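You operate a simulated robot arm through the tools that you are given. There is no shell and no other tool.

The job below is to be done with a simulated robot arm. You get a single attempt, and the scene is never put back.

TASK
Put things in order on the top of the carton bench. At the end: the jar (marked "RINSE") from the top of the carton bench stands where the white-footed cup stood; the vial from the top of the carton bench stands where the orange tub (marked "CARROT DIP") stood; the white-footed cup stands where the vial stood; the orange tub from the top of the carton bench is on the black punnet (marked "BLUEBERRIES"); whatever was shut is shut again. Leave all else as you found it, and nothing knocked over.

Only the result counts: the job must be done as asked and must still hold three seconds after the hand-in. Knocking over, shifting, dropping, spilling or breaking anything else fails it.

THE ROBOT
A 7-joint arm with a two-finger gripper, fixed in place. Base frame: the origin is at the foot of the arm, x ahead of it, y to its left, z up; the work surface is at about z = 860. Units: mm, rad, N and s.
With the tool pointing down near the work surface it reaches from about 340 to 720 mm from the base axis. Its first joint turns from -1.152 to 1.152 rad. Payload 2.45 kg.
The tool frame sits at the grasp point between the pads (the TCP): z along the fingers, y along the line on which they close. The tips reach 26 mm beyond it. The gripper opens to 96 mm. The gripper's body begins 69 mm behind the TCP.
Orientation is told as [roll, pitch, yaw] about the base's x, y, z axes, in that order, counted from this pose: with the fingers straight down and closing along the base's y, the tool's x points along the base's -x, its y along +y and its z along -z.

THE INTERFACE
- The arm moves only by the tool move_arm. Its argument "increments" is a list of rows, each an object (a shift or turn left out is 0, a gripper value left out holds the last) with "dp": the shift along the base's x, y, z in mm, a list of three; "rotation": the turn, a rotation vector about the base's x, y, z in rad, a list of three; "gripper": the finger opening in mm, from 0 to 96. In form: [{"dp": [dx, dy, dz], "rotation": [wx, wy, wz], "gripper": gripper}, ...]. A call has 1 to 20 rows; each row shifts and turns the commanded pose from where the row before left it. Rows are played at 5 a second. More than 50 mm and 0.15 rad between two rows, or a gripper value outside its range, and nothing of the call is played. A pose out of reach is approached as far as the arm can. The call stops where the force on the tool passes 40 N (or 10 N more than at its start, if that is more) or the arm is blocked; 0.2 s more then pass. Each finger halts on what it meets, pressing with about 21 N; the grip force reading is that of the motor and also rises with nothing between the fingers. The clock runs only during rows and for 0.2 s after the last one: add rows that do not move to give the fingers time. The reply holds the time, the measured pose of the TCP, the force on the tool along the base axes, the opening and the grip force, in the units named above and with some noise, with the torque about the TCP (base axes, N m) and any sound that the robot's microphone picked up.
- Cameras (640 x 400 px; columns grow to the right, rows downward): "scene" is fixed at [174.3, -418.8, 1403.7]; the picture's right is [0.54, -0.84, 0.00], its down [-0.62, -0.40, -0.67] and it looks along [0.56, 0.36, -0.74] (base axes); focal length 292 px, centre (320, 200). "wrist" rides on the gripper at [82, 3, -98] in the tool frame; the picture's right is [-0.04, 1.00, 0.00], its down [-0.73, -0.03, -0.68] and it looks along [-0.68, -0.03, 0.73] (tool axes); focal length 256 px, centre (320, 200). There is no depth. A picture from a camera that has moved, and an enlarged one, comes with that camera's place and axes in the base frame and with its lens.
- get_image(camera): a new picture of that camera. The clock stands still meanwhile.
- zoom(camera, box): a new picture of the part [left, top, right, bottom] of that camera's present view, enlarged. The clock stands still meanwhile.
- hand_in(): hands the job in; it is judged then, once.

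Nothing tells you positions but the pictures and the camera data. Unless the task says otherwise, let go and move clear before handing in.

The tools are called after ">>>" as a command line: name --argument value ..., lists and objects as JSON in quotes. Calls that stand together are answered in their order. move_arm: Moves the arm, as the interface text tells. Its arguments: {"type":"object","properties":{"increments":{"type":"array","items":{"type":"object","properties":{"dp":{"type":"array","items":{"type":"number"}},"rotation":{"type":"array","items":{"type":"number"}},"gripper":{"type":"number"}}}}},"required":["increments"]} The other tools are called the same way: get_image (camera) takes a picture; zoom (camera, box) takes an enlarged picture of a part of a camera's view; hand_in () hands the job in.

At the start:

```text
time: 0.0
tool_pos: [310.5, -187.5, 1173.4]
orientation: [-0.001, 0.001, 0.0]
wrist_force: [-0.1, -0.4, 0.3]
wrist_torque: [0.04, -0.01, -0.01]
gripper_width: 96.0
grip_force: 0.0
```

scene: 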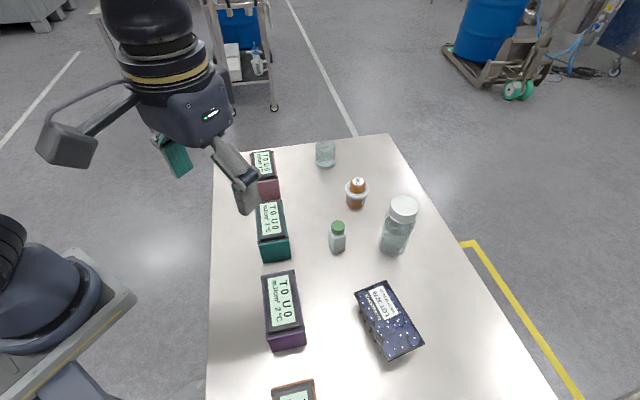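
wrist: 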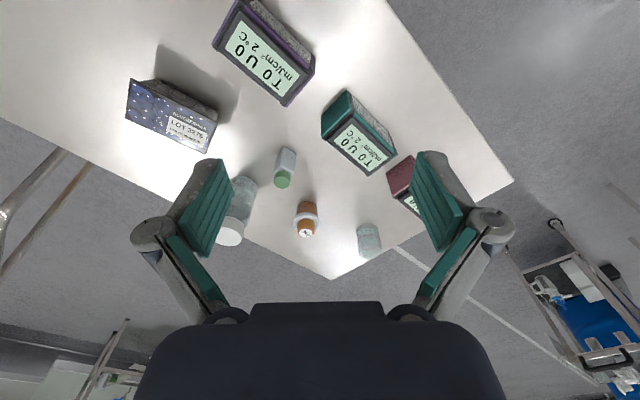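

I see a table with several display boxes, a navy carton, a jar, a vial, an orange object and a glass cup. I'll take a closer look before deciding anything.

>>> zoom --camera "scene" --box '[300, 130, 460, 270]'

>>> zoom --camera "scene" --box '[200, 130, 320, 270]'

>>> zoom --camera "scene" --box '[200, 260, 440, 400]'

>>> zoom --camera "wrist" --box '[100, 0, 440, 280]'

>>> zoom --camera "scene" --box '[0, 0, 320, 200]'

```text
2.86 times, centred on (380, 200) of scene
camera zoom: at [174.3, -418.8, 1403.7], right [0.54, -0.84, 0.0], down [-0.62, -0.4, -0.67], along [0.56, 0.36, -0.74], focal length 834 px, centre (149, 200)
```

zoom: 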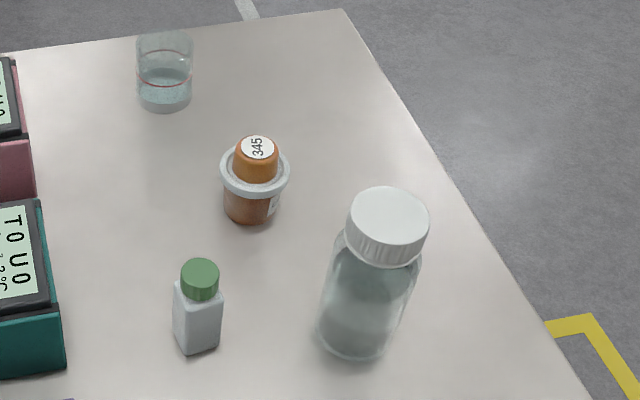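

```text
2.86 times, centred on (260, 200) of scene
camera zoom: at [174.3, -418.8, 1403.7], right [0.54, -0.84, 0.0], down [-0.62, -0.4, -0.67], along [0.56, 0.36, -0.74], focal length 834 px, centre (491, 200)
```

zoom: 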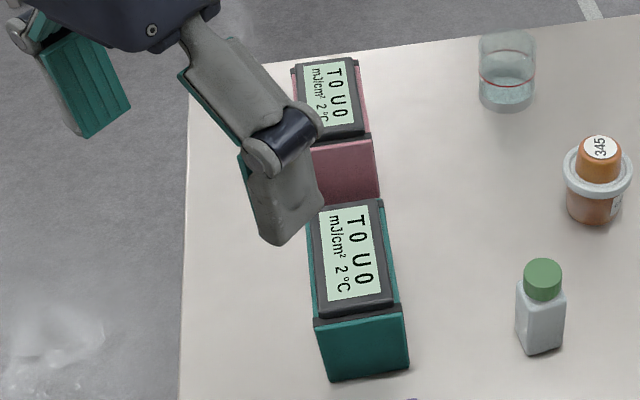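

```text
2.67 times, centred on (320, 330) of scene
camera zoom: at [174.3, -418.8, 1403.7], right [0.54, -0.84, 0.0], down [-0.62, -0.4, -0.67], along [0.56, 0.36, -0.74], focal length 778 px, centre (320, -147)
```

zoom: 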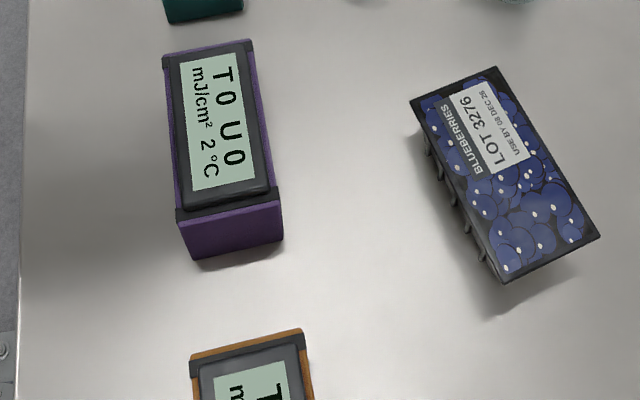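

```text
1.43 times, centred on (270, 140) of wrist
camera zoom: at [228.5, -183.8, 1271.3], right [0.04, 1.0, 0.0], down [0.73, -0.03, 0.68], along [0.68, -0.03, -0.73], focal length 366 px, centre (391, 286)
```

zoom: 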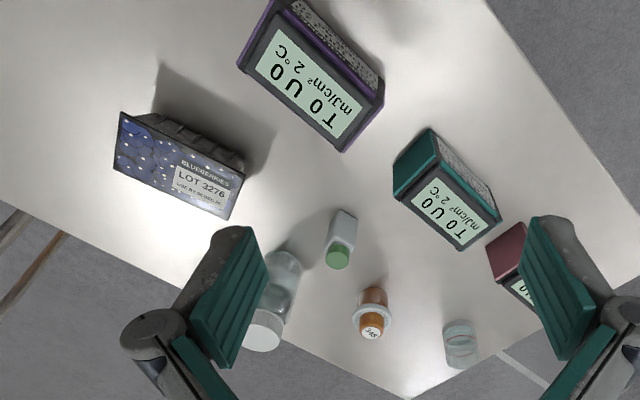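

```text
2.00 times, centred on (160, 100) of scene
camera zoom: at [174.3, -418.8, 1403.7], right [0.54, -0.84, 0.0], down [-0.62, -0.4, -0.67], along [0.56, 0.36, -0.74], focal length 584 px, centre (640, 400)
```

zoom: 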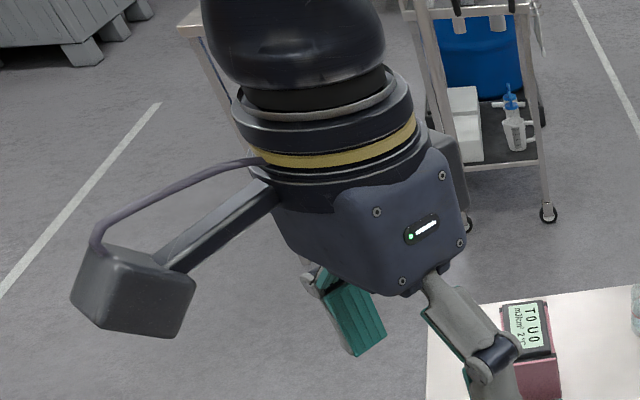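

The likely candidates are a white-capped bottle, a green-capped vial, an orange piece with a white collar, and a glass with a red ring. I need to read their markings, so I'm zooming in tightly.

>>> zoom --camera "scene" --box '[305, 130, 345, 175]'

>>> zoom --camera "scene" --box '[335, 170, 380, 215]'

>>> zoom --camera "scene" --box '[370, 185, 430, 260]'

>>> zoom --camera "scene" --box '[320, 210, 360, 260]'

>>> zoom --camera "wrist" --box '[340, 210, 400, 270]'

>>> zoom --camera "wrist" --box '[200, 140, 340, 250]'

```text
8.89 times, centred on (325, 152) of scene
camera zoom: at [174.3, -418.8, 1403.7], right [0.54, -0.84, 0.0], down [-0.62, -0.4, -0.67], along [0.56, 0.36, -0.74], focal length 2595 px, centre (276, 622)
```

zoom: 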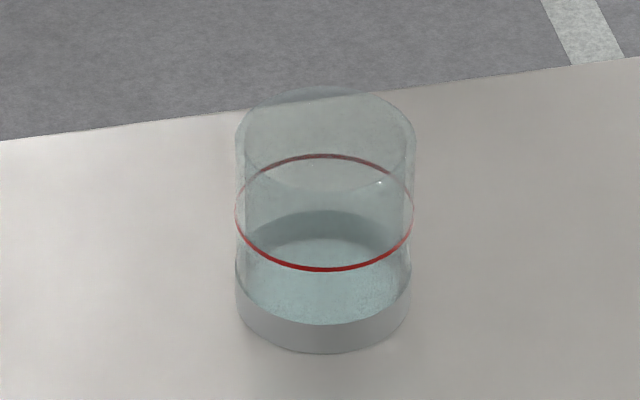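

```text
8.89 times, centred on (358, 192) of scene
camera zoom: at [174.3, -418.8, 1403.7], right [0.54, -0.84, 0.0], down [-0.62, -0.4, -0.67], along [0.56, 0.36, -0.74], focal length 2595 px, centre (-13, 267)
```

zoom: 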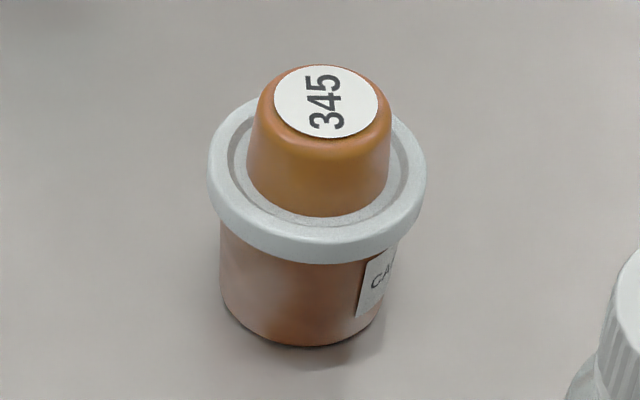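

```text
5.33 times, centred on (400, 222) of scene
camera zoom: at [174.3, -418.8, 1403.7], right [0.54, -0.84, 0.0], down [-0.62, -0.4, -0.67], along [0.56, 0.36, -0.74], focal length 1557 px, centre (-107, 80)
```

zoom: 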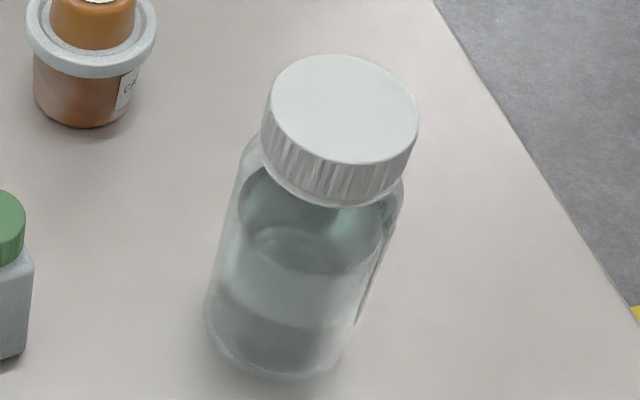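

```text
8.00 times, centred on (340, 235) of scene
camera zoom: at [174.3, -418.8, 1403.7], right [0.54, -0.84, 0.0], down [-0.62, -0.4, -0.67], along [0.56, 0.36, -0.74], focal length 2335 px, centre (160, -80)
```

zoom: 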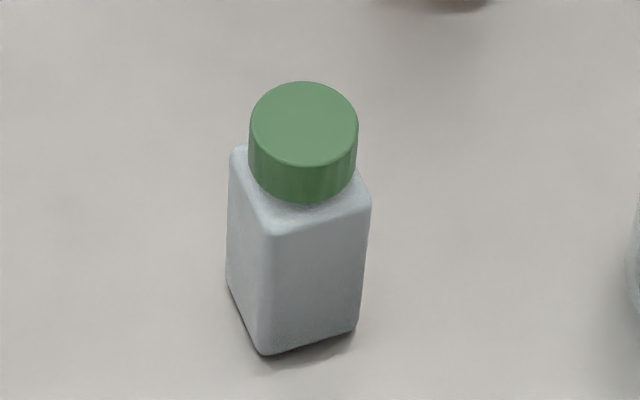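

```text
6.67 times, centred on (370, 240) of wrist
camera zoom: at [228.5, -183.8, 1271.3], right [0.04, 1.0, 0.0], down [0.73, -0.03, 0.68], along [0.68, -0.03, -0.73], focal length 1707 px, centre (-13, -67)
```

zoom: 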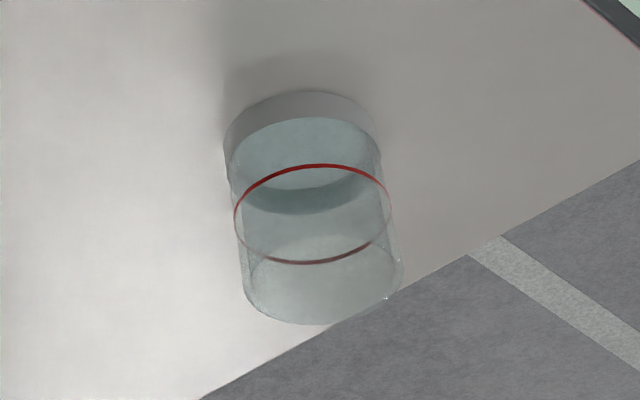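

```text
3.64 times, centred on (270, 195) of wrist
camera zoom: at [228.5, -183.8, 1271.3], right [0.04, 1.0, 0.0], down [0.73, -0.03, 0.68], along [0.68, -0.03, -0.73], focal length 931 px, centre (502, 218)
```

zoom: 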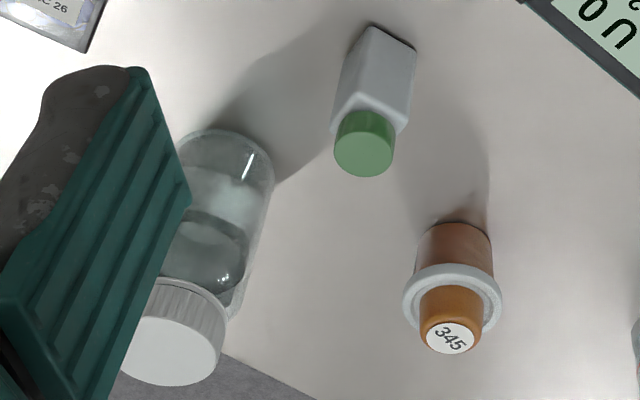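

The glass with the white base and red ring is the cup, the big white-capped bottle is the jar, the green-capped square bottle is the vial, and the orange piece with the collar is the tub. All four chains end in a free spot, so the order is tub, vial, cup, jar. I'll move the wrist camera closer to measure positions.

>>> move_arm --increments '[{"dp": [28, -10, -23]}, {"dp": [28, -10, -23]}, {"dp": [28, -10, -23]}, {"dp": [28, -10, -23]}, {"dp": [30, -11, -21]}, {"dp": [0, 0, 0]}]'

>>> get_image --camera "wrist"

>>> get_image --camera "scene"

```text
time: 1.4
tool_pos: [450.4, -238.9, 1061.5]
orientation: [0.001, 0.0, 0.0]
wrist_force: [-0.8, 1.0, -0.1]
wrist_torque: [-0.01, -0.01, 0.0]
gripper_width: 96.0
grip_force: 0.0
```

```text
taken
camera wrist: at [369.3, -234.6, 1159.7], right [0.04, 1.0, 0.0], down [0.73, -0.03, 0.68], along [0.68, -0.03, -0.73], focal length 256 px, centre (320, 200)
```

wrist: 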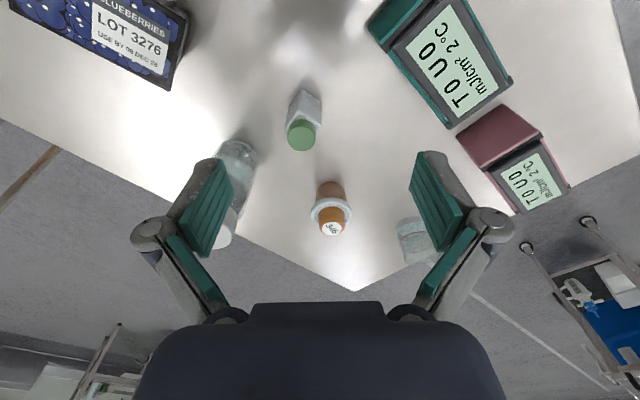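

```text
taken
```

scene: 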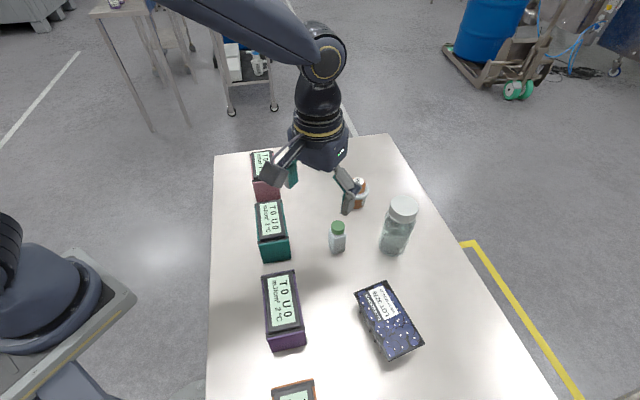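

The view from here covers all the objects. I'm zooming in to measure the tub, vial, cup and jar.

>>> zoom --camera "wrist" --box '[270, 70, 370, 250]'

>>> zoom --camera "wrist" --box '[300, 170, 360, 245]'

>>> zoom --camera "wrist" --box '[280, 80, 330, 155]'

>>> zoom --camera "wrist" --box '[380, 200, 460, 275]'

```text
2.22 times, centred on (320, 160) of wrist
camera zoom: at [369.3, -234.6, 1159.7], right [0.04, 1.0, 0.0], down [0.73, -0.03, 0.68], along [0.68, -0.03, -0.73], focal length 569 px, centre (320, 289)
```

zoom: 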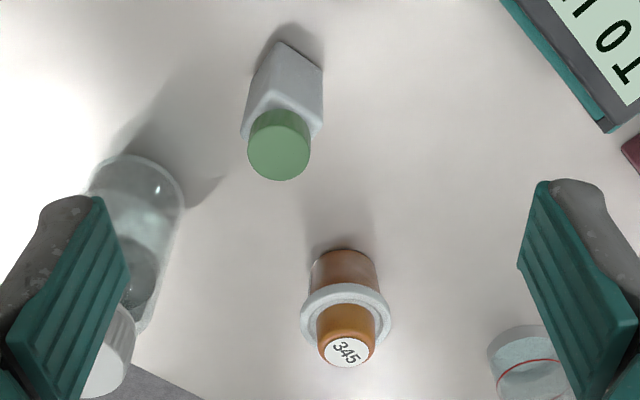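

```text
5.33 times, centred on (330, 208) of wrist
camera zoom: at [369.3, -234.6, 1159.7], right [0.04, 1.0, 0.0], down [0.73, -0.03, 0.68], along [0.68, -0.03, -0.73], focal length 1365 px, centre (267, 160)
```

zoom: 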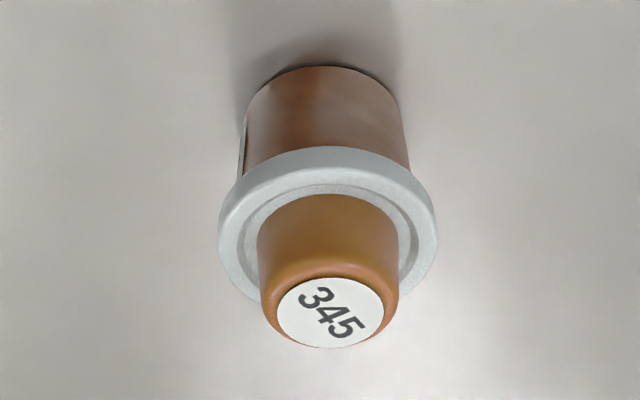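

```text
5.33 times, centred on (305, 118) of wrist
camera zoom: at [369.3, -234.6, 1159.7], right [0.04, 1.0, 0.0], down [0.73, -0.03, 0.68], along [0.68, -0.03, -0.73], focal length 1365 px, centre (400, 640)
```

zoom: 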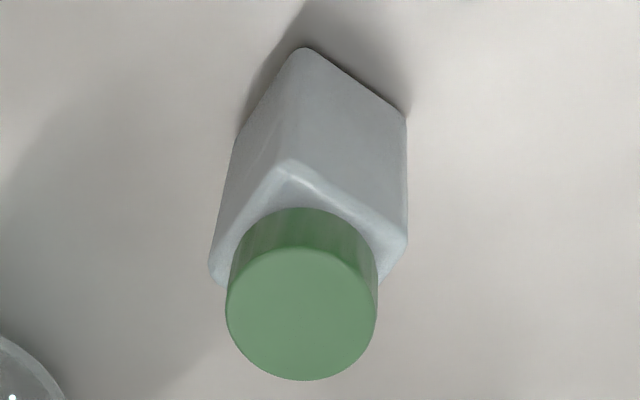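

```text
5.33 times, centred on (420, 238) of wrist
camera zoom: at [369.3, -234.6, 1159.7], right [0.04, 1.0, 0.0], down [0.73, -0.03, 0.68], along [0.68, -0.03, -0.73], focal length 1365 px, centre (-213, 0)
```

zoom: 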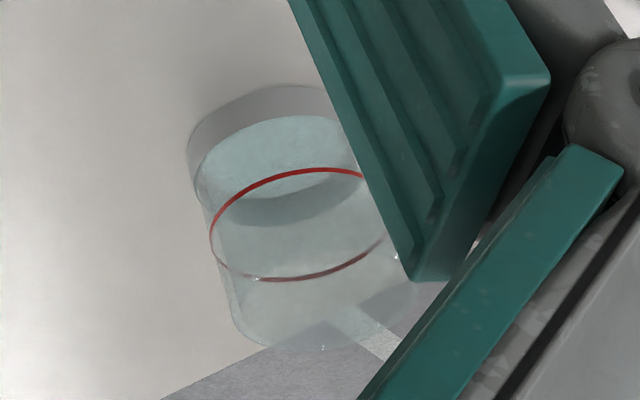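

The tub is about 72 mm tall near (634, -230). The cup is at about (717, -85), the vial at about (485, -262) and the jar at about (562, -358). I'll move sideways to measure the jar and punnet properly.

>>> move_arm --increments '[{"dp": [-20, -45, 0]}, {"dp": [-20, -45, 0]}, {"dp": [-20, -45, 0]}, {"dp": [-10, -30, 0]}, {"dp": [0, 0, 0]}]'

>>> get_image --camera "wrist"

>>> zoom --camera "wrist" --box '[160, 0, 340, 112]'

>>> zoom --camera "wrist" --box '[300, 80, 420, 230]'

```text
time: 2.6
tool_pos: [381.4, -402.3, 1060.3]
orientation: [0.0, -0.001, -0.001]
wrist_force: [0.0, 0.5, 0.4]
wrist_torque: [-0.01, -0.02, -0.04]
gripper_width: 95.9
grip_force: 0.0
```

```text
taken
camera wrist: at [300.2, -399.1, 1158.4], right [0.04, 1.0, 0.0], down [0.73, -0.03, 0.68], along [0.68, -0.03, -0.73], focal length 256 px, centre (320, 200)
```

wrist: 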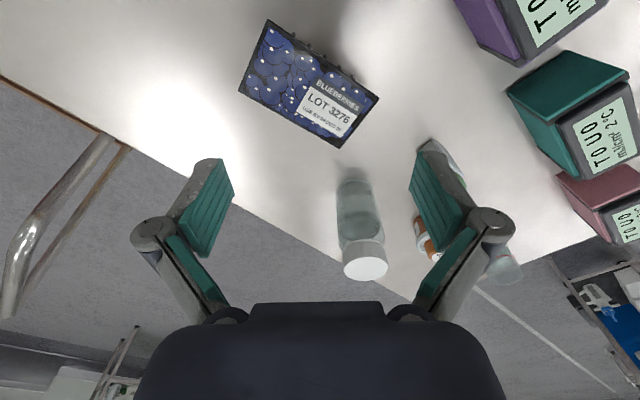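

```text
3.56 times, centred on (250, 56) of wrist
camera zoom: at [300.2, -399.1, 1158.4], right [0.04, 1.0, 0.0], down [0.73, -0.03, 0.68], along [0.68, -0.03, -0.73], focal length 910 px, centre (569, 712)
```

zoom: 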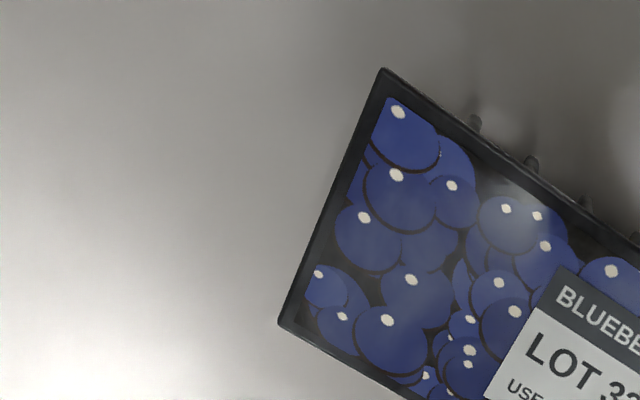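

```text
2.67 times, centred on (360, 155) of wrist
camera zoom: at [300.2, -399.1, 1158.4], right [0.04, 1.0, 0.0], down [0.73, -0.03, 0.68], along [0.68, -0.03, -0.73], focal length 683 px, centre (213, 320)
```

zoom: 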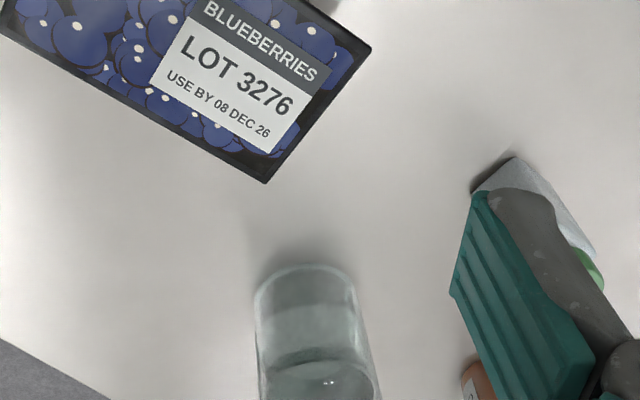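

The jar is at about (568, -353), roughly 128 mm tall, and the punnet has a flat top centred near (395, -413). I'm going above the tub first and will check alignment before descending.

>>> move_arm --increments '[{"dp": [20, 45, 0]}, {"dp": [20, 45, 0]}, {"dp": [25, 42, 0]}, {"dp": [40, 28, 0]}, {"dp": [45, 10, 0]}, {"dp": [45, 2, 0]}, {"dp": [40, 1, 0]}, {"dp": [19, 0, -20]}, {"dp": [0, 0, -30]}, {"dp": [0, 0, 0]}]'

>>> get_image --camera "wrist"

>>> get_image --camera "scene"

```text
time: 4.8
tool_pos: [635.9, -231.7, 1010.5]
orientation: [0.001, -0.001, -0.002]
wrist_force: [-0.1, 0.3, -1.0]
wrist_torque: [0.03, 0.01, -0.03]
gripper_width: 96.2
grip_force: 0.0
```

```text
taken
camera wrist: at [554.6, -227.3, 1109.0], right [0.04, 1.0, 0.0], down [0.73, -0.03, 0.68], along [0.68, -0.03, -0.73], focal length 256 px, centre (320, 200)
```

wrist: 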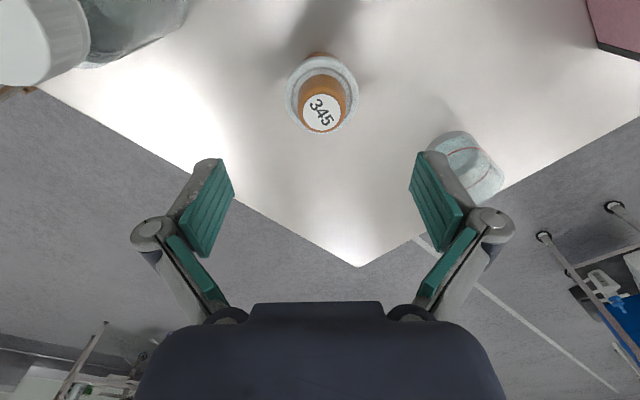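

```text
taken
```

scene: 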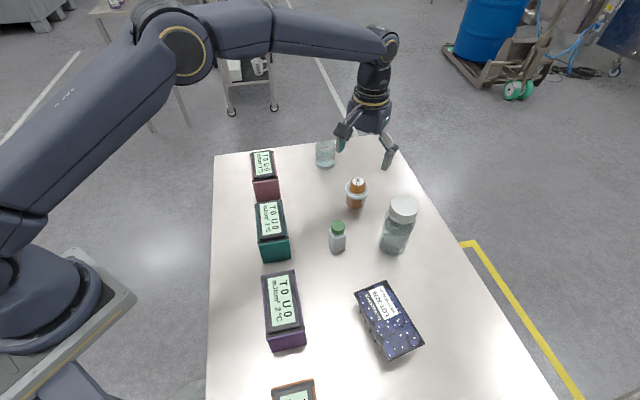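

The gripper is directly above the tub, with plenty of clearance. I'm checking the exact centres of the tub and cup from here.

>>> zoom --camera "wrist" --box '[270, 40, 370, 140]'

>>> zoom --camera "wrist" --box '[410, 115, 520, 215]'

```text
4.00 times, centred on (320, 90) of wrist
camera zoom: at [554.6, -227.3, 1109.0], right [0.04, 1.0, 0.0], down [0.73, -0.03, 0.68], along [0.68, -0.03, -0.73], focal length 1024 px, centre (320, 640)
```

zoom: 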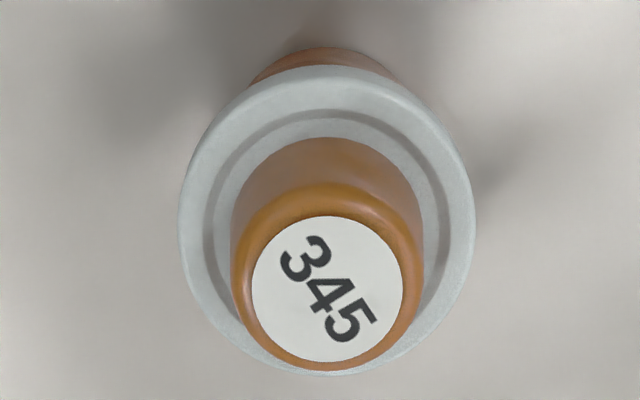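

```text
4.00 times, centred on (465, 165) of wrist
camera zoom: at [554.6, -227.3, 1109.0], right [0.04, 1.0, 0.0], down [0.73, -0.03, 0.68], along [0.68, -0.03, -0.73], focal length 1024 px, centre (-260, 340)
```

zoom: 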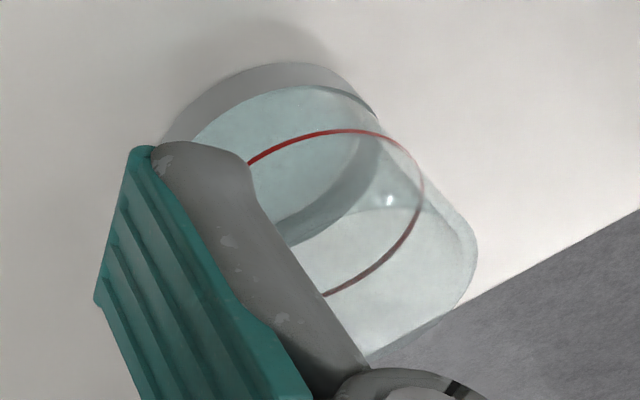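

The tub centre is about 3 mm off the TCP, at (633, -229). I'm correcting that, descending so the pads meet the collar, and closing.

>>> move_arm --increments '[{"dp": [-3, 2.5, -30]}, {"dp": [0, 0, -30]}, {"dp": [0, 0, -25]}, {"dp": [0, 0, -20]}, {"dp": [0, 0, 0]}]'

>>> get_image --camera "wrist"

>>> zoom --camera "scene" --box '[310, 120, 430, 230]'

```text
time: 6.0
tool_pos: [631.7, -227.8, 905.4]
orientation: [-0.001, 0.0, -0.001]
wrist_force: [-0.6, -0.2, 0.6]
wrist_torque: [0.01, 0.03, -0.02]
gripper_width: 96.1
grip_force: 0.0
```

```text
taken
camera wrist: at [551.1, -223.5, 1002.8], right [0.04, 1.0, 0.0], down [0.73, -0.03, 0.68], along [0.68, -0.03, -0.73], focal length 256 px, centre (320, 200)
```

wrist: 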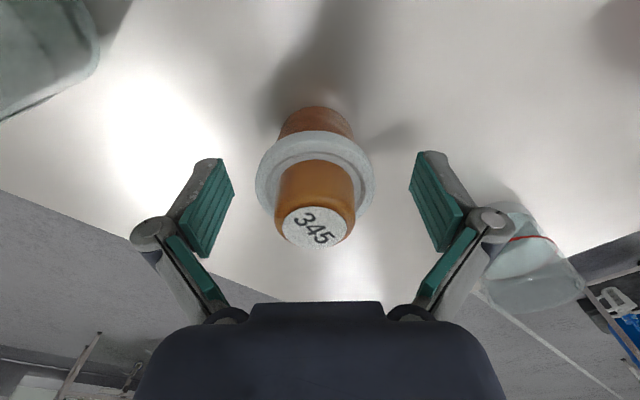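

```text
3.64 times, centred on (370, 175) of scene
camera zoom: at [174.3, -418.8, 1403.7], right [0.54, -0.84, 0.0], down [-0.62, -0.4, -0.67], along [0.56, 0.36, -0.74], focal length 1061 px, centre (138, 291)
```

zoom: 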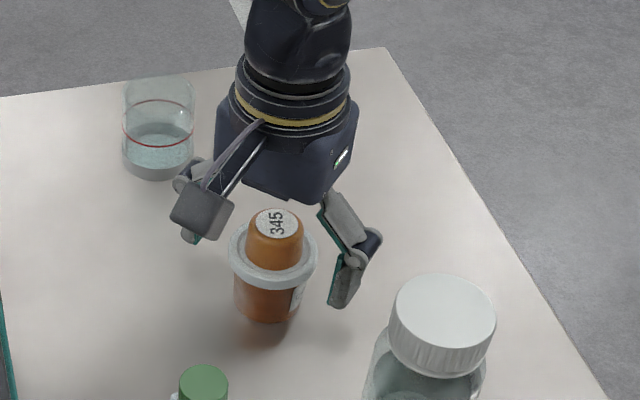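

The tub sits well between the pads, about 2 mm to one side. I'll nudge over and close the gripper.

>>> move_arm --increments '[{"dp": [0, -2.3, 0]}, {"gripper": 70}, {"gripper": 70}, {"gripper": 62}, {"gripper": 50}, {"gripper": 40}, {"gripper": 40}, {"gripper": 40}]'

>>> get_image --camera "wrist"

```text
time: 7.8
tool_pos: [632.5, -228.7, 906.3]
orientation: [0.002, -0.002, -0.001]
wrist_force: [-1.3, 1.1, 4.0]
wrist_torque: [0.02, 0.03, 0.0]
gripper_width: 57.5
grip_force: 20.8
```

```text
taken
camera wrist: at [551.0, -225.9, 1003.4], right [0.04, 1.0, 0.0], down [0.73, -0.03, 0.68], along [0.68, -0.03, -0.73], focal length 256 px, centre (320, 200)
```

wrist: 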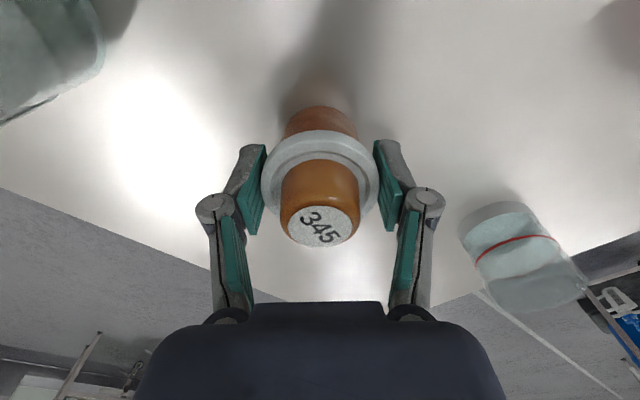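

The grip has closed on the collar at 57.5 mm. I'll test-lift a few millimetres to confirm the whole tub comes up and not just the lid.

>>> move_arm --increments '[{"dp": [0, 0, 4]}, {"dp": [0, 0, 6]}, {"dp": [0, 0, 0]}]'

>>> zoom --camera "scene" --box '[310, 120, 430, 230]'

>>> zoom --camera "wrist" --box '[240, 80, 400, 260]'

```text
time: 8.6
tool_pos: [632.3, -230.7, 915.5]
orientation: [0.0, 0.0, 0.001]
wrist_force: [0.2, -0.5, -1.0]
wrist_torque: [-0.01, 0.03, 0.06]
gripper_width: 57.2
grip_force: 20.8
```

```text
3.64 times, centred on (370, 175) of scene
camera zoom: at [174.3, -418.8, 1403.7], right [0.54, -0.84, 0.0], down [-0.62, -0.4, -0.67], along [0.56, 0.36, -0.74], focal length 1061 px, centre (138, 291)
```

zoom: 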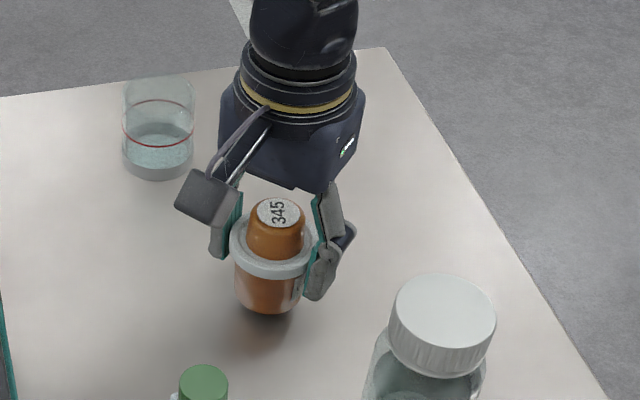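

```text
2.22 times, centred on (320, 170) of wrist
camera zoom: at [551.2, -225.8, 1012.7], right [0.04, 1.0, 0.0], down [0.73, -0.03, 0.68], along [0.68, -0.03, -0.73], focal length 569 px, centre (320, 267)
```

zoom: 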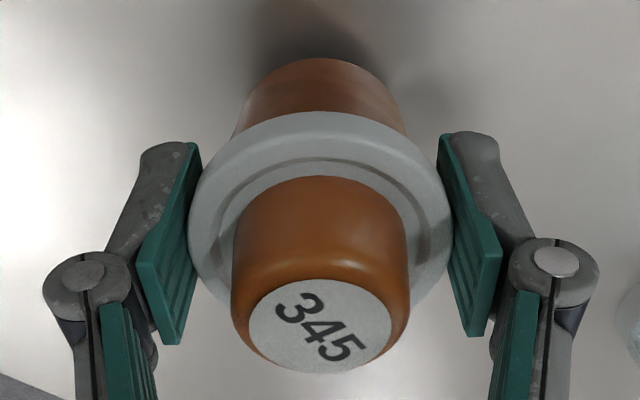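

The whole tub lifts as one piece and is light. Before carrying it over, I want to measure the punnet's height.

>>> zoom --camera "scene" --box '[340, 270, 440, 370]'

>>> move_arm --increments '[{"dp": [0, 0, 30]}, {"dp": [0, 0, 40]}, {"dp": [0, 0, 45]}, {"dp": [0, 0, 30]}, {"dp": [-40, 0, 0]}, {"dp": [-45, 0, 0]}, {"dp": [-45, 0, 0]}, {"dp": [-45, -10, 0]}, {"dp": [-40, -25, 0]}, {"dp": [-40, -30, 0]}, {"dp": [-40, -30, 0]}, {"dp": [-30, -20, 0]}, {"dp": [0, 0, 0]}]'

>>> get_image --camera "wrist"

```text
4.00 times, centred on (390, 320) of scene
camera zoom: at [174.3, -418.8, 1403.7], right [0.54, -0.84, 0.0], down [-0.62, -0.4, -0.67], along [0.56, 0.36, -0.74], focal length 1168 px, centre (40, -280)
```

zoom: 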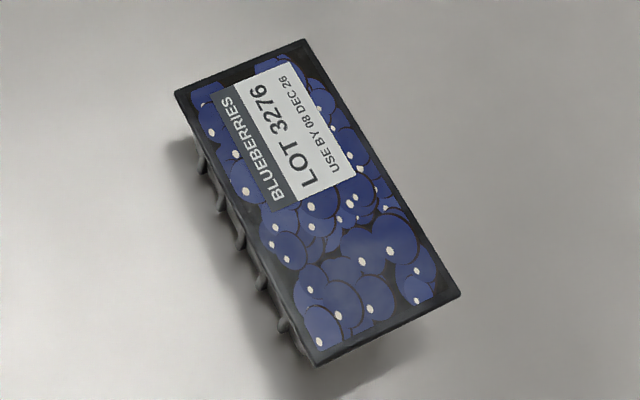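

```text
time: 11.4
tool_pos: [308.2, -346.4, 1060.3]
orientation: [0.001, 0.0, 0.0]
wrist_force: [0.8, -0.6, -0.4]
wrist_torque: [-0.02, 0.01, -0.01]
gripper_width: 57.3
grip_force: 21.0
```

```text
taken
camera wrist: at [226.7, -342.7, 1157.3], right [0.04, 1.0, 0.0], down [0.73, -0.03, 0.68], along [0.68, -0.03, -0.73], focal length 256 px, centre (320, 200)
```

wrist: 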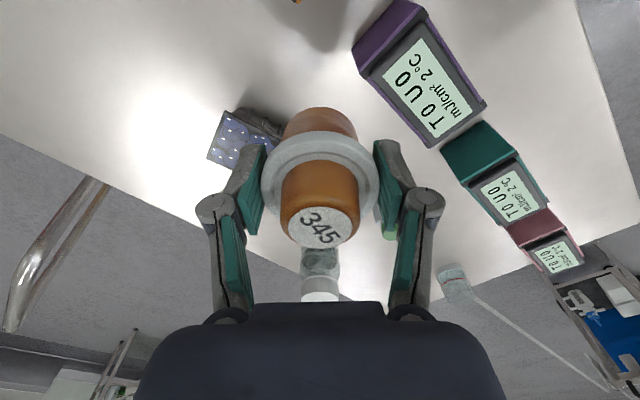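

From here I can see the near side of the punnet. Zooming in to estimate its height.

>>> zoom --camera "wrist" --box '[190, 95, 300, 180]'

```text
4.71 times, centred on (245, 138) of wrist
camera zoom: at [226.7, -342.7, 1157.3], right [0.04, 1.0, 0.0], down [0.73, -0.03, 0.68], along [0.68, -0.03, -0.73], focal length 1205 px, centre (673, 494)
```

zoom: 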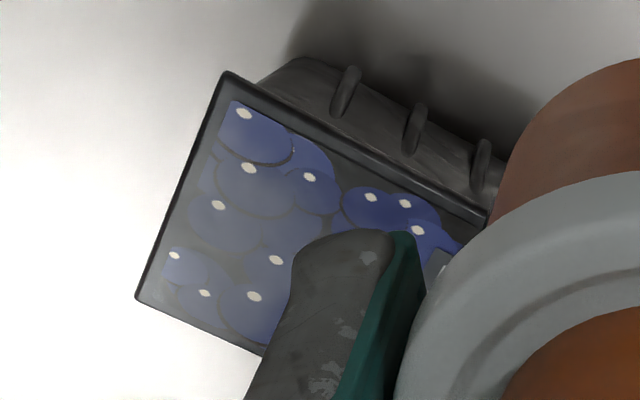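

The punnet top is at about z = 907, centred at (394, -413). I'm moving the tub above it and descending part way.

>>> move_arm --increments '[{"dp": [30, -24, 0]}, {"dp": [30, -24, 0]}, {"dp": [25.5, -19.7, 0]}, {"dp": [0, 0, -30]}, {"dp": [0, 0, -30]}, {"dp": [0, 0, -25]}, {"dp": [0, 0, 0]}]'

>>> get_image --camera "wrist"

>>> zoom --camera "scene" --box '[300, 230, 460, 370]'

```text
time: 13.0
tool_pos: [393.1, -411.9, 975.9]
orientation: [0.0, 0.0, 0.0]
wrist_force: [-1.1, -0.9, -1.7]
wrist_torque: [0.02, 0.04, 0.01]
gripper_width: 57.3
grip_force: 21.2
```

```text
taken
camera wrist: at [311.7, -408.8, 1073.3], right [0.04, 1.0, 0.0], down [0.73, -0.03, 0.68], along [0.68, -0.03, -0.73], focal length 256 px, centre (320, 200)
```

wrist: 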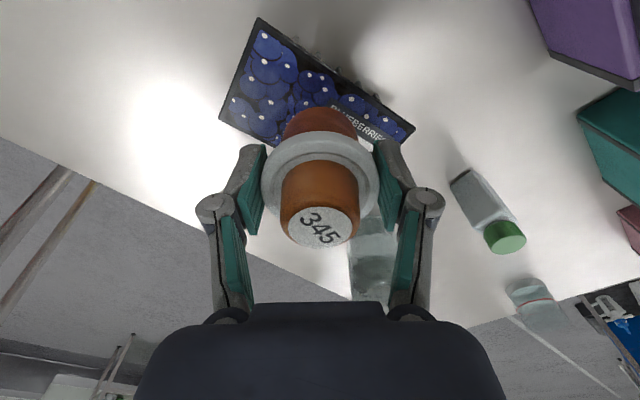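

```text
2.86 times, centred on (380, 300) of scene
camera zoom: at [174.3, -418.8, 1403.7], right [0.54, -0.84, 0.0], down [-0.62, -0.4, -0.67], along [0.56, 0.36, -0.74], focal length 834 px, centre (149, -86)
```

zoom: 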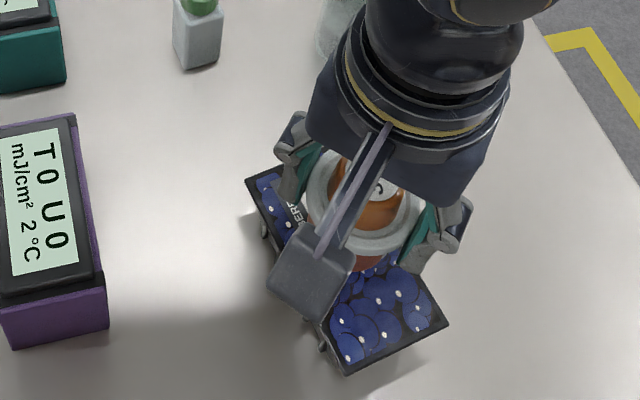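

The corner check confirms z = 907 for the punnet top. I'm lowering the tub gently, watching the force.

>>> move_arm --increments '[{"dp": [0, 0, -8]}, {"dp": [0, 0, -6]}, {"dp": [0, 0, -4]}, {"dp": [0, 0, -2]}, {"dp": [0, 0, 0]}]'

>>> zoom --camera "wrist" --box '[200, 60, 440, 210]'

```text
time: 14.2
tool_pos: [393.2, -413.0, 955.9]
orientation: [0.001, 0.001, 0.0]
wrist_force: [-0.4, 0.0, -0.6]
wrist_torque: [0.0, 0.04, 0.0]
gripper_width: 57.0
grip_force: 20.7
```

```text
2.67 times, centred on (320, 135) of wrist
camera zoom: at [311.9, -408.9, 1053.7], right [0.04, 1.0, 0.0], down [0.73, -0.03, 0.68], along [0.68, -0.03, -0.73], focal length 683 px, centre (320, 373)
```

zoom: 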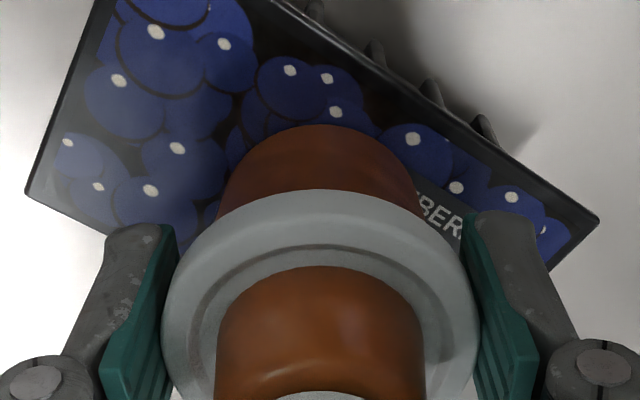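

There's no contact yet. Continuing down in small steps.

>>> move_arm --increments '[{"dp": [0, 0, -1]}, {"dp": [0, 0, -1]}, {"dp": [0, 0, 0]}]'

```text
time: 15.0
tool_pos: [393.4, -413.8, 955.1]
orientation: [-0.003, -0.002, 0.0]
wrist_force: [-0.4, 5.7, 19.5]
wrist_torque: [0.13, 0.04, 0.03]
gripper_width: 57.6
grip_force: 20.4
```

The tub has touched the punnet top. I'll relieve the pressure slightly and then release.

>>> move_arm --increments '[{"dp": [0, 0, 0.8]}, {"dp": [0, 0, 0]}]'

>>> move_arm --increments '[{"gripper": 60}, {"gripper": 64}, {"gripper": 70}, {"gripper": 80}, {"gripper": 90}, {"gripper": 90}, {"gripper": 90}]'

>>> get_image --camera "wrist"

>>> zoom --camera "scene" --box '[300, 230, 460, 370]'

```text
time: 15.6
tool_pos: [393.4, -413.0, 954.8]
orientation: [-0.001, -0.002, 0.0]
wrist_force: [1.9, 2.8, 19.0]
wrist_torque: [-0.05, -0.11, 0.01]
gripper_width: 57.5
grip_force: 20.5
```

```text
time: 17.2
tool_pos: [392.8, -413.0, 954.9]
orientation: [-0.001, 0.0, 0.001]
wrist_force: [-0.5, 0.0, -0.1]
wrist_torque: [0.01, 0.04, -0.04]
gripper_width: 90.0
grip_force: 0.0
```

```text
taken
camera wrist: at [311.3, -409.4, 1052.1], right [0.04, 1.0, 0.0], down [0.73, -0.03, 0.68], along [0.68, -0.03, -0.73], focal length 256 px, centre (320, 200)
```

wrist: 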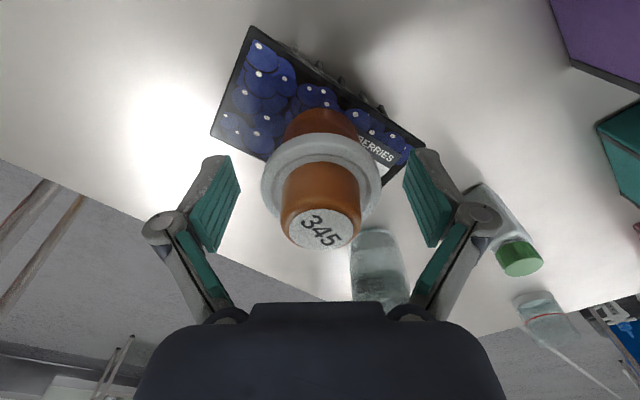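

```text
2.86 times, centred on (380, 300) of scene
camera zoom: at [174.3, -418.8, 1403.7], right [0.54, -0.84, 0.0], down [-0.62, -0.4, -0.67], along [0.56, 0.36, -0.74], focal length 834 px, centre (149, -86)
```

zoom: 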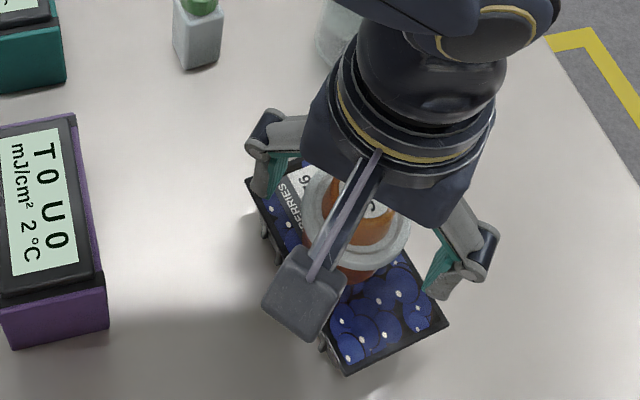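

The tub stands on the punnet. I'm retracting upward and moving over the vial, turning to line up with its flat faces.

>>> move_arm --increments '[{"dp": [0, 0, 20]}, {"dp": [0, 0, 40]}, {"dp": [0, 0, 45.8]}, {"dp": [24, 39, 0], "rotation": [0, 0, -0.13]}, {"dp": [24, 39, 0], "rotation": [0, 0, -0.13]}, {"dp": [24, 39, 0], "rotation": [0, 0, -0.13]}, {"dp": [24, 39, 0], "rotation": [0, 0, -0.13]}, {"dp": [0, 0, -20], "rotation": [0, 0, -0.126]}, {"dp": [0, 0, 0]}]'

>>> get_image --camera "wrist"

>>> get_image --camera "scene"

```text
time: 19.2
tool_pos: [487.4, -257.1, 1038.0]
orientation: [0.0, -0.001, -0.648]
wrist_force: [0.0, 0.0, -0.5]
wrist_torque: [0.03, -0.03, -0.02]
gripper_width: 90.0
grip_force: 0.0
```

```text
taken
camera wrist: at [425.4, -205.4, 1135.9], right [0.63, 0.77, 0.0], down [0.57, -0.47, 0.68], along [0.52, -0.43, -0.73], focal length 256 px, centre (320, 200)
```

wrist: 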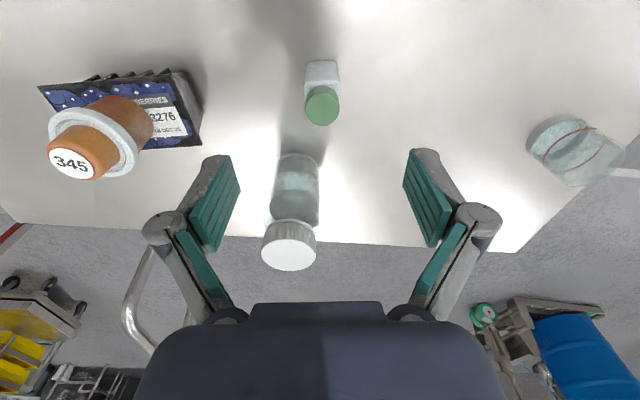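

```text
taken
```

scene: 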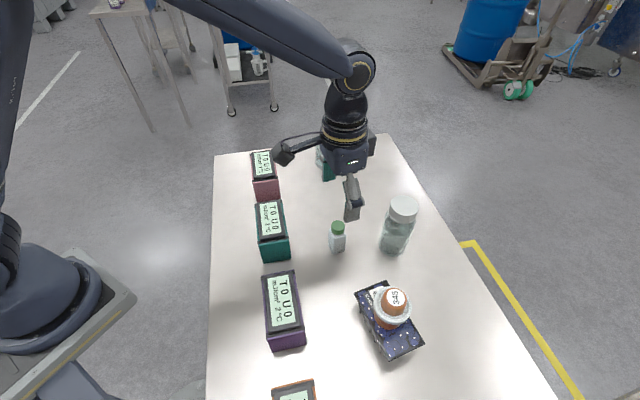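

The tub is standing on the punnet, and the vial is roughly square to the gripper. Checking alignment more closely.

>>> zoom --camera "wrist" --box '[280, 40, 370, 140]'

>>> zoom --camera "wrist" --box '[240, 130, 350, 280]'

>>> zoom --camera "wrist" --box '[510, 95, 640, 205]'

>>> zoom --camera "wrist" --box '[20, 50, 220, 200]'

```text
4.00 times, centred on (325, 90) of wrist
camera zoom: at [425.4, -205.4, 1135.9], right [0.63, 0.77, 0.0], down [0.57, -0.47, 0.68], along [0.52, -0.43, -0.73], focal length 1024 px, centre (300, 640)
```

zoom: 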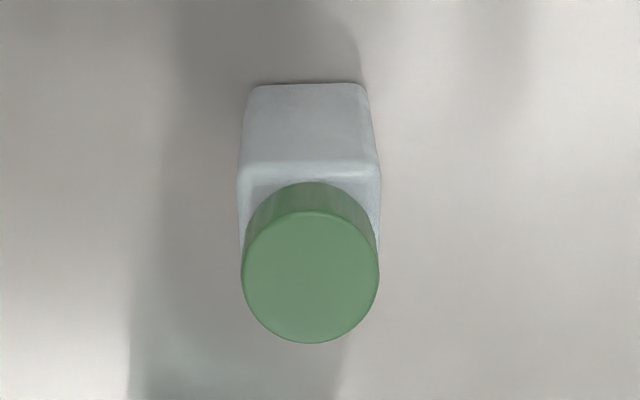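

```text
2.67 times, centred on (295, 205) of wrist
camera zoom: at [425.4, -205.4, 1135.9], right [0.63, 0.77, 0.0], down [0.57, -0.47, 0.68], along [0.52, -0.43, -0.73], focal length 683 px, centre (387, 187)
```

zoom: 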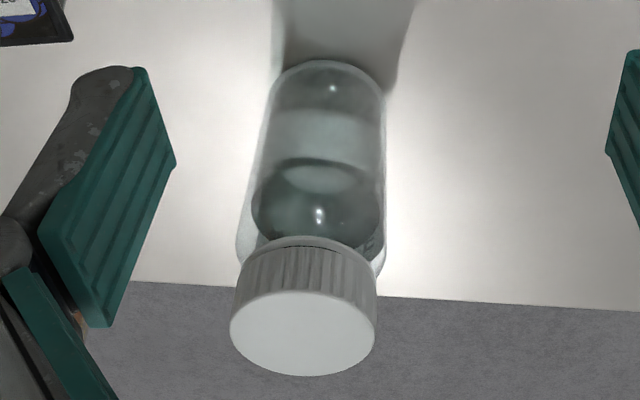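

```text
3.64 times, centred on (575, 150) of wrist
camera zoom: at [425.4, -205.4, 1135.9], right [0.63, 0.77, 0.0], down [0.57, -0.47, 0.68], along [0.52, -0.43, -0.73], focal length 931 px, centre (-607, 382)
```

zoom: 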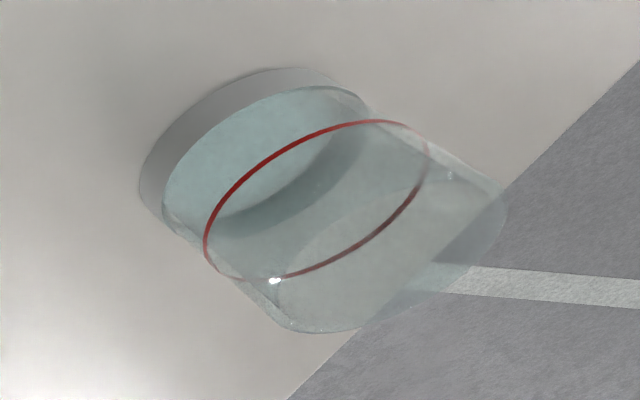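

```text
2.67 times, centred on (120, 125) of wrist
camera zoom: at [425.4, -205.4, 1135.9], right [0.63, 0.77, 0.0], down [0.57, -0.47, 0.68], along [0.52, -0.43, -0.73], focal length 683 px, centre (853, 400)
```

zoom: 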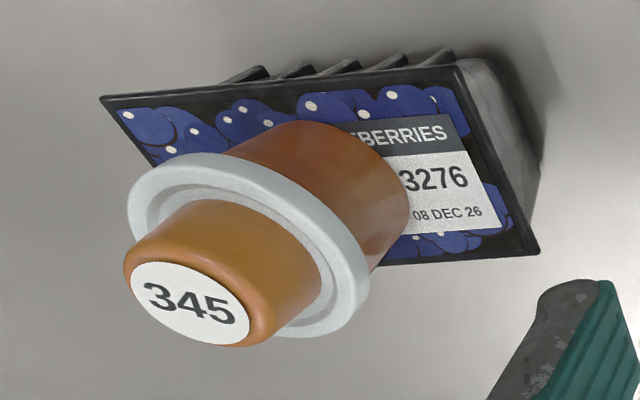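

The vial is square to the gripper, with its centre about 2 mm from the TCP axis at (491.5, -257). I'm narrowing the opening, descending and gripping the body.

>>> move_arm --increments '[{"dp": [2, 0.3, -30], "gripper": 70}, {"dp": [0, 0, -40]}, {"dp": [0, 0, -35]}, {"dp": [0, 0, -20]}, {"dp": [0, 0, -13]}, {"dp": [0, 0, 0]}]'

>>> get_image --camera "wrist"

>>> zoom --camera "scene" --box '[240, 150, 440, 275]'

```text
time: 20.6
tool_pos: [491.1, -257.1, 901.3]
orientation: [0.001, 0.001, -0.644]
wrist_force: [0.4, -0.9, 0.2]
wrist_torque: [0.02, 0.04, 0.0]
gripper_width: 69.8
grip_force: 0.0
```

```text
taken
camera wrist: at [427.8, -204.3, 999.8], right [0.63, 0.77, 0.0], down [0.57, -0.47, 0.68], along [0.53, -0.43, -0.73], focal length 256 px, centre (320, 200)
```

wrist: 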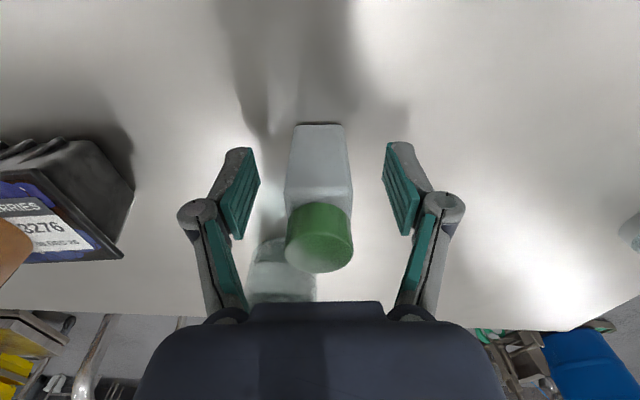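

```text
3.20 times, centred on (340, 212) of scene
camera zoom: at [174.3, -418.8, 1403.7], right [0.54, -0.84, 0.0], down [-0.62, -0.4, -0.67], along [0.56, 0.36, -0.74], focal length 934 px, centre (256, 160)
```

zoom: 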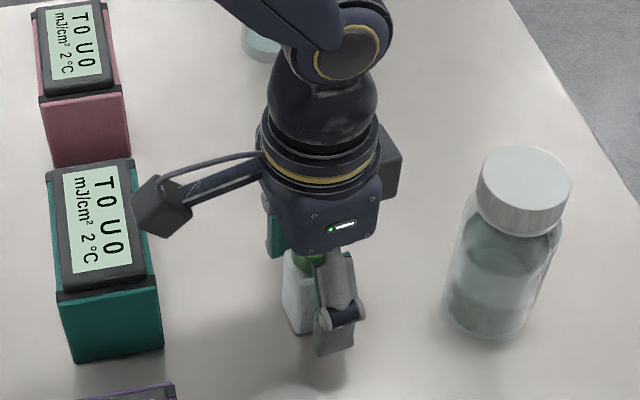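

The vial is centred between the pads. Closing the grip.

>>> move_arm --increments '[{"gripper": 50}, {"gripper": 36}, {"gripper": 28}, {"gripper": 18}, {"gripper": 14}, {"gripper": 14}]'

>>> get_image --camera "wrist"

```text
time: 22.0
tool_pos: [490.4, -256.6, 902.8]
orientation: [0.001, 0.001, -0.646]
wrist_force: [0.1, -0.2, 0.2]
wrist_torque: [0.01, 0.01, 0.06]
gripper_width: 29.1
grip_force: 21.0
```

```text
taken
camera wrist: at [427.8, -204.4, 1000.2], right [0.63, 0.77, 0.0], down [0.57, -0.47, 0.68], along [0.53, -0.43, -0.73], focal length 256 px, centre (320, 200)
```

wrist: 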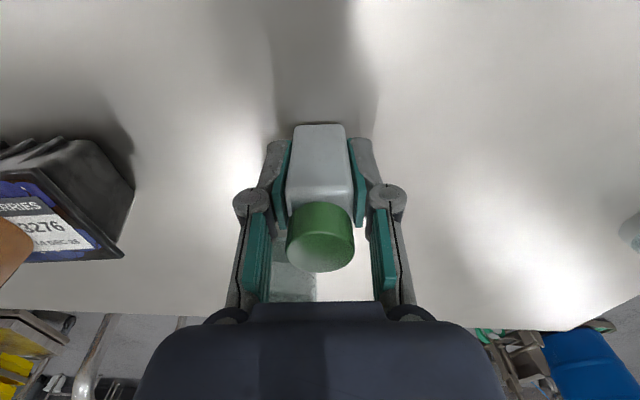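

The vial is held at 29 mm. I'm lifting it and carrying it to where the tub stood, around (633, -230).

>>> move_arm --increments '[{"dp": [0, 0, 5]}, {"dp": [0, 0, 25]}, {"dp": [0, 0, 40]}, {"dp": [0, 0, 30]}, {"dp": [35, 7, 0]}, {"dp": [35, 7, 0]}, {"dp": [35, 7, 0]}, {"dp": [33.6, 7.2, 0]}, {"dp": [0, 0, 0]}, {"dp": [0, 0, -30]}, {"dp": [0, 0, -30]}, {"dp": [0, 0, -20]}, {"dp": [0, 0, 0]}]'

>>> get_image --camera "wrist"

>>> get_image --camera "scene"

```text
time: 24.8
tool_pos: [629.4, -229.4, 921.6]
orientation: [0.002, -0.001, -0.646]
wrist_force: [0.7, 0.6, -0.9]
wrist_torque: [0.01, 0.0, 0.01]
gripper_width: 28.9
grip_force: 20.4
```

```text
taken
camera wrist: at [567.2, -176.9, 1019.5], right [0.63, 0.77, 0.0], down [0.57, -0.47, 0.68], along [0.53, -0.43, -0.73], focal length 256 px, centre (320, 200)
```

wrist: 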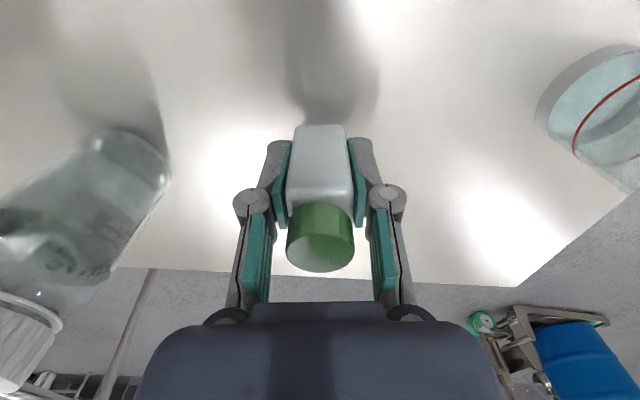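

```text
taken
```

scene: 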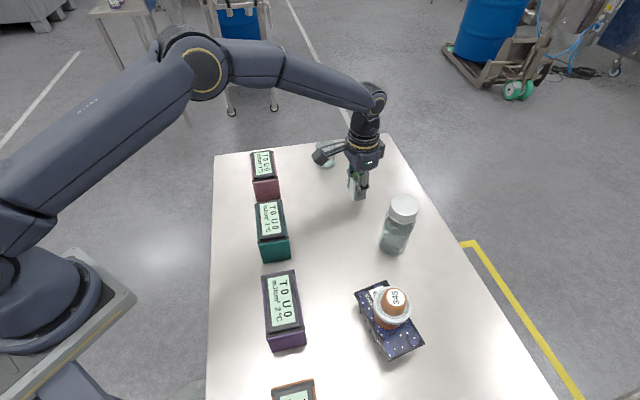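

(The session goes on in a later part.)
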